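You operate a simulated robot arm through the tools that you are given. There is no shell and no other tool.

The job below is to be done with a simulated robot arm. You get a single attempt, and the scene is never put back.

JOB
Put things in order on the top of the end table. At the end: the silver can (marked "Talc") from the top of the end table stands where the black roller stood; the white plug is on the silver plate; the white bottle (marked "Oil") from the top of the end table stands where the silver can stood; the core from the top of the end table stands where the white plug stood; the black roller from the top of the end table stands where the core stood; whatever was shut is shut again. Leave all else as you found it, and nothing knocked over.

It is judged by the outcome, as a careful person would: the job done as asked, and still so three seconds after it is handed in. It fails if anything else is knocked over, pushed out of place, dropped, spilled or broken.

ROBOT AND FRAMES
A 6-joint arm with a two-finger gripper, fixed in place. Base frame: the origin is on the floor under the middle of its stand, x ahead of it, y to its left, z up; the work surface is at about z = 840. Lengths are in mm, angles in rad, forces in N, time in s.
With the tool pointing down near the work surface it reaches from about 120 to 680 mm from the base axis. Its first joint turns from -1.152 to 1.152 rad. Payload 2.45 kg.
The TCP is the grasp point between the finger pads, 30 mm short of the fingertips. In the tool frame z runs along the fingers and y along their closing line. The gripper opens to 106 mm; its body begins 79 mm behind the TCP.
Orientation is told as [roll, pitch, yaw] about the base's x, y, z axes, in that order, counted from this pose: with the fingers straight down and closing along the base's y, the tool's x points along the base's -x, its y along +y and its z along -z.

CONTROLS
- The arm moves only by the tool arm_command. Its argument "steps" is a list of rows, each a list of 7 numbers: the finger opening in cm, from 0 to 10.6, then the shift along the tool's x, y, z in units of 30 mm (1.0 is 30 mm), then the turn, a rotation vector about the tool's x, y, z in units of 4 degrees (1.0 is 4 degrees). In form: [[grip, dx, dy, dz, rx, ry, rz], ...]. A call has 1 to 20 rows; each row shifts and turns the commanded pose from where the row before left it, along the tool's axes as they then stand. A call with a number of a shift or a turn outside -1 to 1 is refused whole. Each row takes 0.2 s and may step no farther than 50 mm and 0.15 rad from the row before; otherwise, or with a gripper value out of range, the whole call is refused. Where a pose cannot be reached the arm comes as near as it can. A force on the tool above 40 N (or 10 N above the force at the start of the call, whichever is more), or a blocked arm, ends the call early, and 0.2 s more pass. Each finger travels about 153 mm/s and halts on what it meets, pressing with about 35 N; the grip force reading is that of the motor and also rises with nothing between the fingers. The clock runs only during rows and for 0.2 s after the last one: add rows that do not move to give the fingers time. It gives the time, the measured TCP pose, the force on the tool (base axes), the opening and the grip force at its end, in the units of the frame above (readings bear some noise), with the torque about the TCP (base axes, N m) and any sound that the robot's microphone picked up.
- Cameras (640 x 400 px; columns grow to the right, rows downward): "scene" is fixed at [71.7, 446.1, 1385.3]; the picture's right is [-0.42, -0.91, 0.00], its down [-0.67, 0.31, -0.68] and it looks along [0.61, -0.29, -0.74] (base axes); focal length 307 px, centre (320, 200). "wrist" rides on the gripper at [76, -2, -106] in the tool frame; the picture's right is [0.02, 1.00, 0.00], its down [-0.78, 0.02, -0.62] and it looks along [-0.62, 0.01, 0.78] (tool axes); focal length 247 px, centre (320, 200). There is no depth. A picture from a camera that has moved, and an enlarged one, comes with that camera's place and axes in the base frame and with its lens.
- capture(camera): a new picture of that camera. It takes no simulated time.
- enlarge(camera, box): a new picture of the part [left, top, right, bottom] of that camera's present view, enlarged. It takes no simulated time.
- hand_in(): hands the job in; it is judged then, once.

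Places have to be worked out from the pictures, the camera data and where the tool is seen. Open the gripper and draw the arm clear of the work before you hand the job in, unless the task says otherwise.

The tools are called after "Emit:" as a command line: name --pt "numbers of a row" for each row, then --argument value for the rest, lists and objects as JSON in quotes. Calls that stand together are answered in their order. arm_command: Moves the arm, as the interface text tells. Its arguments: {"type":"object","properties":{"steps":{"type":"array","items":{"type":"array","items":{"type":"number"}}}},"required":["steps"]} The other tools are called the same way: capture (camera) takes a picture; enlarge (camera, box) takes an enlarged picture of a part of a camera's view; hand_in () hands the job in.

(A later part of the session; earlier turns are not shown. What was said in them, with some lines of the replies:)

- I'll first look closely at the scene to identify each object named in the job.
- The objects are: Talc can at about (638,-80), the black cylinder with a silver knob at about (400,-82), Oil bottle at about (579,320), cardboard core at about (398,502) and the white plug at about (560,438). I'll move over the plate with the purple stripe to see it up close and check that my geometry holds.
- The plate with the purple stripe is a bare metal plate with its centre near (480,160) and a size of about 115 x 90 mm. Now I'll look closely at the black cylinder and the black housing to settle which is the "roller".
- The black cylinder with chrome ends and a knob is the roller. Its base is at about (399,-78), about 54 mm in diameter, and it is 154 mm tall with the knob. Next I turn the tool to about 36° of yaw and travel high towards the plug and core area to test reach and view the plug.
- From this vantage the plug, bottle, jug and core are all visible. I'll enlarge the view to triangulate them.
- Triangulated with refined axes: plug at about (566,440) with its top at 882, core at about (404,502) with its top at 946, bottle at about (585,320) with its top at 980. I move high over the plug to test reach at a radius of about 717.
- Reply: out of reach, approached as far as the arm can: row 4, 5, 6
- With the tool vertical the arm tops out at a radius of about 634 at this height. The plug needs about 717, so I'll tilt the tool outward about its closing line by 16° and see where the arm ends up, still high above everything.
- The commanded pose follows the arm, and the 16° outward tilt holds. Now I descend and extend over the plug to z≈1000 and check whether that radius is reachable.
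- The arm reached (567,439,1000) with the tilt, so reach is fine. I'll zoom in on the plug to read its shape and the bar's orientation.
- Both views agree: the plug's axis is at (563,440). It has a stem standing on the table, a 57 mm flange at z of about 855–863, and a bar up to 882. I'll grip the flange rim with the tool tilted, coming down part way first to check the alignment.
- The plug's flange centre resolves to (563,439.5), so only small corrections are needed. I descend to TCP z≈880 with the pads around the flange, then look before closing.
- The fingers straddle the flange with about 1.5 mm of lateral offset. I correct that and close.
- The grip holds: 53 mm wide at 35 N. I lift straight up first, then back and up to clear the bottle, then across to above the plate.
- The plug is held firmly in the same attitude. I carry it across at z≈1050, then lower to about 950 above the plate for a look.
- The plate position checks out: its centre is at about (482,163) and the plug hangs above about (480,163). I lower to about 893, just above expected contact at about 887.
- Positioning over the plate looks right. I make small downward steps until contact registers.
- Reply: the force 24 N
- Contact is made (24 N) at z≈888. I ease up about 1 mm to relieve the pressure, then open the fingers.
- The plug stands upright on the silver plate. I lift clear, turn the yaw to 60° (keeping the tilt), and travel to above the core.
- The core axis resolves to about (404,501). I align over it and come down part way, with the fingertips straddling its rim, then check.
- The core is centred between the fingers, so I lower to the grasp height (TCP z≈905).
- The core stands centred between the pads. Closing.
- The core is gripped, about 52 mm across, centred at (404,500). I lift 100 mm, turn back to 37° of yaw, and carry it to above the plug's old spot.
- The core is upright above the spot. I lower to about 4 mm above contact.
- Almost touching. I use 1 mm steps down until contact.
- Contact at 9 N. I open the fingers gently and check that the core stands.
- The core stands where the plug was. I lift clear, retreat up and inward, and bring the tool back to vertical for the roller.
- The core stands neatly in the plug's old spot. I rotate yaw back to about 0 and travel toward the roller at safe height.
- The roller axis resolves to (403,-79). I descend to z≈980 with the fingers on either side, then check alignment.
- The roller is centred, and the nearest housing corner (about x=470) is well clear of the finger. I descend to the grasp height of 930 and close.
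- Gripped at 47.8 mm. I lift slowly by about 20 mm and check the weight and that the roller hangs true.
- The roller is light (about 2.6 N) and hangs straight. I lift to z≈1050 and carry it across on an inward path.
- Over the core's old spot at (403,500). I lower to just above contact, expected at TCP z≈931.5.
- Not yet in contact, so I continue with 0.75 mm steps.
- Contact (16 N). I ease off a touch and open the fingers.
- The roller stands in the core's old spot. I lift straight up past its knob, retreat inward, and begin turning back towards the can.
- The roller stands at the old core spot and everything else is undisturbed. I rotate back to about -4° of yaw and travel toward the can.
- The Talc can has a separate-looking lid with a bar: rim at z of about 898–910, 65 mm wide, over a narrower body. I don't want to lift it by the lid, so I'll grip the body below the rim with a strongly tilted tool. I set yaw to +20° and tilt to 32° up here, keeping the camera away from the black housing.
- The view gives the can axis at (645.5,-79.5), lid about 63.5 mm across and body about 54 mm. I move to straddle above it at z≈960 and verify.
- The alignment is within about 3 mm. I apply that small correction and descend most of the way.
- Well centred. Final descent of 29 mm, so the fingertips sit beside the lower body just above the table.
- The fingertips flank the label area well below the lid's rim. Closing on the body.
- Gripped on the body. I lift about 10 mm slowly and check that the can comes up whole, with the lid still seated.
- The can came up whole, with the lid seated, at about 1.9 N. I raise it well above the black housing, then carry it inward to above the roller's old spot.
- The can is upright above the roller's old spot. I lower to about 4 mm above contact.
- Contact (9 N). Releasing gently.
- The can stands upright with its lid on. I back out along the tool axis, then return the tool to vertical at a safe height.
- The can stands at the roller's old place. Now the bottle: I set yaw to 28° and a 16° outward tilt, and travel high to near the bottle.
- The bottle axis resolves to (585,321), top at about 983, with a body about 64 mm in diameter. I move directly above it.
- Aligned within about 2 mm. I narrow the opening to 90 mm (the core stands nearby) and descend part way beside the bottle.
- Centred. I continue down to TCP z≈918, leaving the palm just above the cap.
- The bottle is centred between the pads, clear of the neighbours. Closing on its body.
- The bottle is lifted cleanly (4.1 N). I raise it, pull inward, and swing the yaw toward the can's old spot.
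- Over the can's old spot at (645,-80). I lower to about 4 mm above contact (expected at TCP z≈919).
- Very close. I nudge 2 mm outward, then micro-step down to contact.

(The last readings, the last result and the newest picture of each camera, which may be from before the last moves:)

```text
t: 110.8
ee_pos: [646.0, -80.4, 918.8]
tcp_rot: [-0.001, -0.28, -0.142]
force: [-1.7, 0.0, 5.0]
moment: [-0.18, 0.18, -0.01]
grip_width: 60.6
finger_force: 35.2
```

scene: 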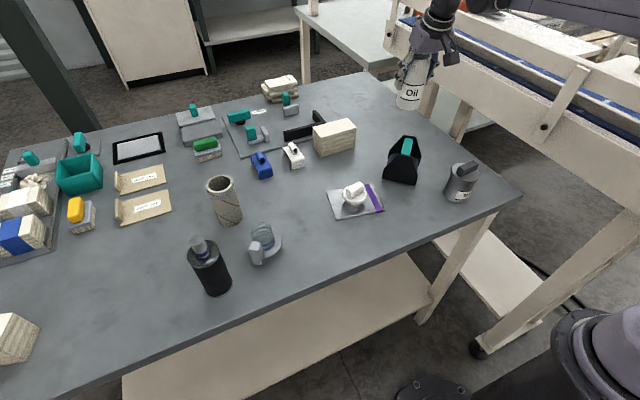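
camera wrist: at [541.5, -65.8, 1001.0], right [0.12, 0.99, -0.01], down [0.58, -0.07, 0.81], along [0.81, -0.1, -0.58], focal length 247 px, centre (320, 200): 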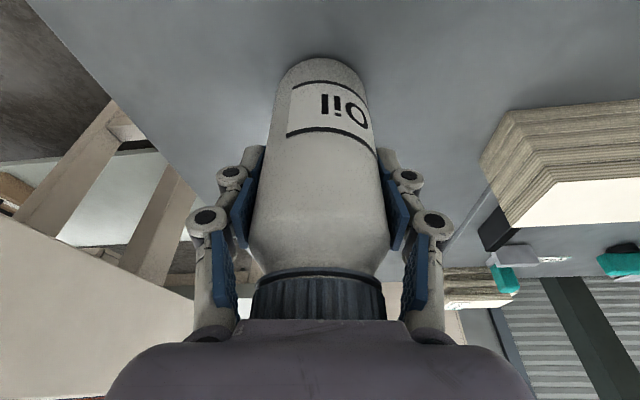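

Contact made (net about 8 N). Opening gently.

Emit:
arm_command --pt "6.4 0 0 0 0 0 0" --pt "7.0 0 0 0 0 0 0" --pt "8.0 0 0 0 0 0 0" --pt "9.2 0 0 0 0 0 0" --pt "9.2 0 0 0 0 0 0"

Emit:
capture --camera "wrist"

Emit:
enlarge --camera "scene" --box '[350, 60, 480, 170]'

```text
t: 112.0
ee_pos: [645.2, -80.5, 919.1]
tcp_rot: [0.001, -0.28, -0.143]
force: [0.7, 0.7, 0.7]
moment: [0.03, -0.01, 0.03]
grip_width: 91.8
finger_force: 0.0
```

```text
taken
camera wrist: at [543.4, -66.0, 998.7], right [0.12, 0.99, -0.01], down [0.58, -0.07, 0.81], along [0.81, -0.1, -0.58], focal length 247 px, centre (320, 200)
```

wrist: 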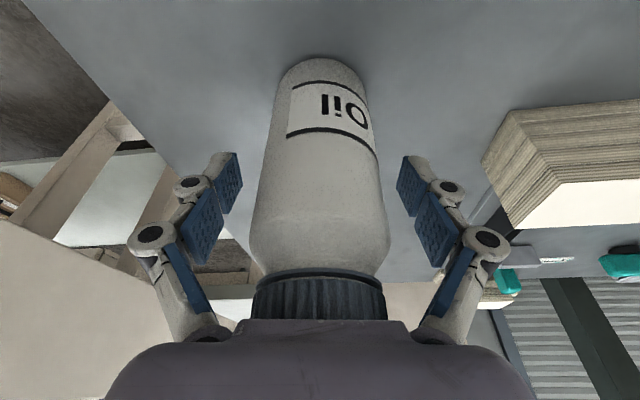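

```text
3.64 times, centred on (415, 115) of scene
camera zoom: at [71.7, 446.1, 1385.3], right [-0.42, -0.91, 0.0], down [-0.67, 0.31, -0.68], along [0.61, -0.29, -0.74], focal length 1117 px, centre (-26, 509)
```

zoom: 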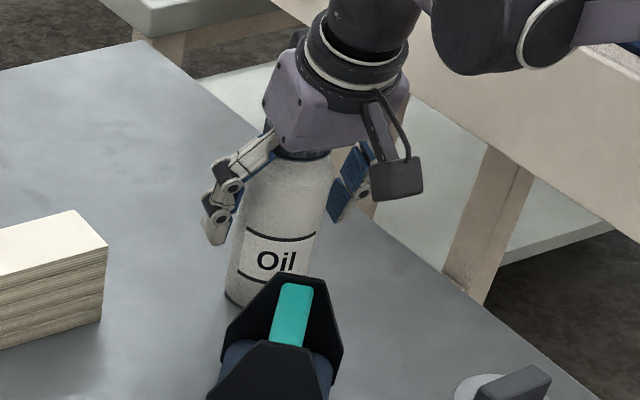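

The bottle stands free. I lift straight up past its cap, then retreat inward and return the tool to vertical, clear of the work.

Emit:
arm_command --pt "9.2 -0.126 0 -0.44 0 0 0" --pt "9.6 -0.253 0 -0.881 0 0 0" --pt "9.6 -0.253 0 -0.881 0 0 0" --pt "9.6 -0.253 0 -0.881 0 0 0" --pt "9.6 -0.253 0 -0.881 0 0 0" --pt "9.6 0.85 0 -0.3 0 0 0" --pt "9.6 0.9 0 -0.3 0 0 0" --pt "10.6 0.9 0 -0.3 0 0 0" --pt "10.6 0.9 0 -0.3 0 0 0" --pt "10.6 0.9 0 -0.3 0 0 0" --pt "10.6 0.9 0 -0.3 0 0 0" --pt "10.6 0.9 0 -0.3 0 0 0" --pt "10.6 0.9 0 -0.3 0 0 0" --pt "10.6 0.9 0 -0.3 0 0 0" --pt "10.6 0.9 0 -0.3 0 0 0" --pt "10.6 0 0 0 0 1 0" --pt "10.6 0 0 0 0 1 0" --pt "10.6 0 0 0 0 1 0" --pt "10.6 0 0 0 0 1 0" --pt "10.6 0 0 0 0 0 0"

Emit:
capture --camera "scene"

Emit:
capture --camera "wrist"

```text
t: 116.2
ee_pos: [364.7, -39.3, 1053.7]
tcp_rot: [0.001, -0.001, -0.142]
force: [0.3, -0.7, 0.5]
moment: [0.02, -0.01, 0.0]
grip_width: 106.0
finger_force: 0.2
```

```text
taken
```

scene: 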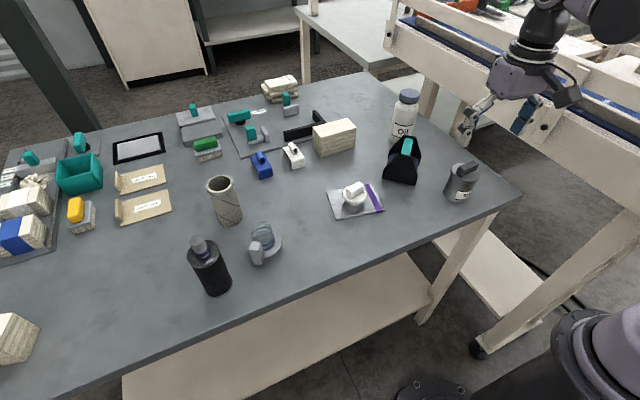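

```text
taken
camera wrist: at [290.1, -29.5, 1159.8], right [0.12, 0.99, 0.0], down [0.78, -0.09, 0.62], along [0.62, -0.08, -0.78], focal length 247 px, centre (320, 200)
```

wrist: 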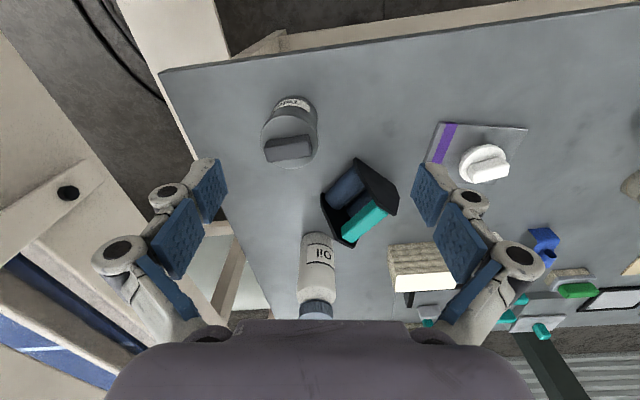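

All five pieces appear placed. I raise the arm toward its starting area and inspect closely.

Emit:
arm_command --pt "10.6 0.2 0.6 -0.6 0 0 0" --pt "10.6 0.2 0.8 -0.6 0 0 0" --pt "10.6 0.2 0.8 -0.6 0 0 0" --pt "10.6 0 0.6 -0.2 0 0 0" --pt "10.6 0 0 0 0 0 0"

Emit:
enlarge --camera "scene" --box '[310, 70, 500, 220]'

Emit:
enlarge --camera "scene" --box '[160, 130, 320, 310]'

Emit:
enlarge --camera "scene" --box '[430, 145, 500, 210]'

```text
t: 117.4
ee_pos: [358.6, 48.6, 1114.4]
tcp_rot: [0.0, -0.002, -0.141]
force: [0.4, -1.3, 0.1]
moment: [-0.01, 0.01, 0.01]
grip_width: 106.1
finger_force: 0.1
```

```text
2.67 times, centred on (405, 145) of scene
camera zoom: at [71.7, 446.1, 1385.3], right [-0.42, -0.91, 0.0], down [-0.67, 0.31, -0.68], along [0.61, -0.29, -0.74], focal length 819 px, centre (93, 347)
```

zoom: 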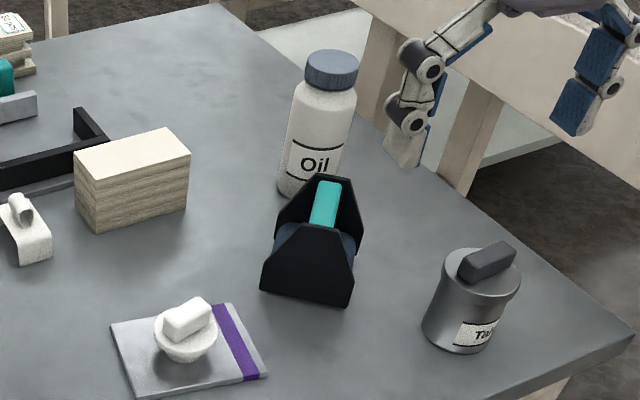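

```text
2.22 times, centred on (240, 220) of scene
camera zoom: at [71.7, 446.1, 1385.3], right [-0.42, -0.91, 0.0], down [-0.67, 0.31, -0.68], along [0.61, -0.29, -0.74], focal length 683 px, centre (498, 156)
```

zoom: 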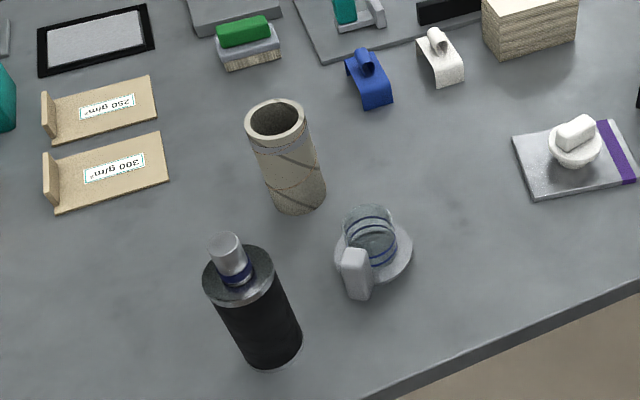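

```text
6.15 times, centred on (465, 178) of scene
camera zoom: at [71.7, 446.1, 1385.3], right [-0.42, -0.91, 0.0], down [-0.67, 0.31, -0.68], along [0.61, -0.29, -0.74], focal length 1890 px, centre (-572, 338)
```

zoom: 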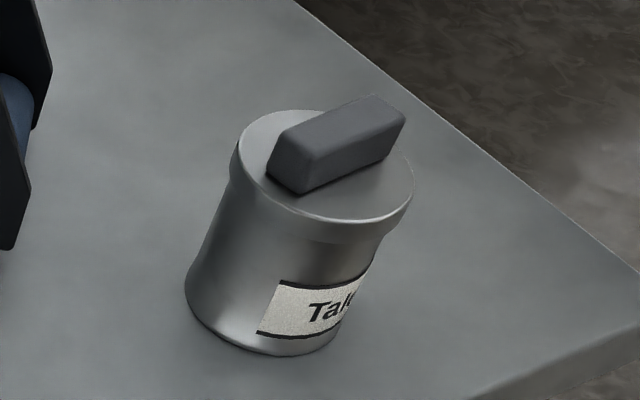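

The final check shows the can, lid on, at the roller's spot. The plug is on the silver plate, the Oil bottle is at the can's spot, the core is at the plug's spot and the roller is at the core's spot. Everything is upright and the other items look untouched. The gripper is open and the arm is clear, so I hand in.

Emit:
hand_in

```text
The job is handed in.
```

I finished the rearrangement and handed it in. In the last pictures everything was upright and nothing else looked moved.

| Item | Now stands |
|---|---|
| White plug | on the silver plate (the one with the purple stripe), near its centre |
| Core | where the white plug stood |
| Black roller | where the core stood |
| Silver can ("Talc") | where the black roller stood |
| White bottle ("Oil") | where the silver can stood |

- **Accuracy:** I judge each piece to be within about 5 mm of its target, from the camera pictures and the arm's readings.
- **Things that were shut:** I gripped the can by its body, not the lid, and the lid stayed on throughout. The bottle's cap is also still on.
- **Black roller:** two things could have been meant by this. I took it to be the black cylinder with chrome ends and a knob, and left the black holder with the blue rollers and teal handle alone.
- **Arm:** the gripper is open and the arm is raised clear of the table.
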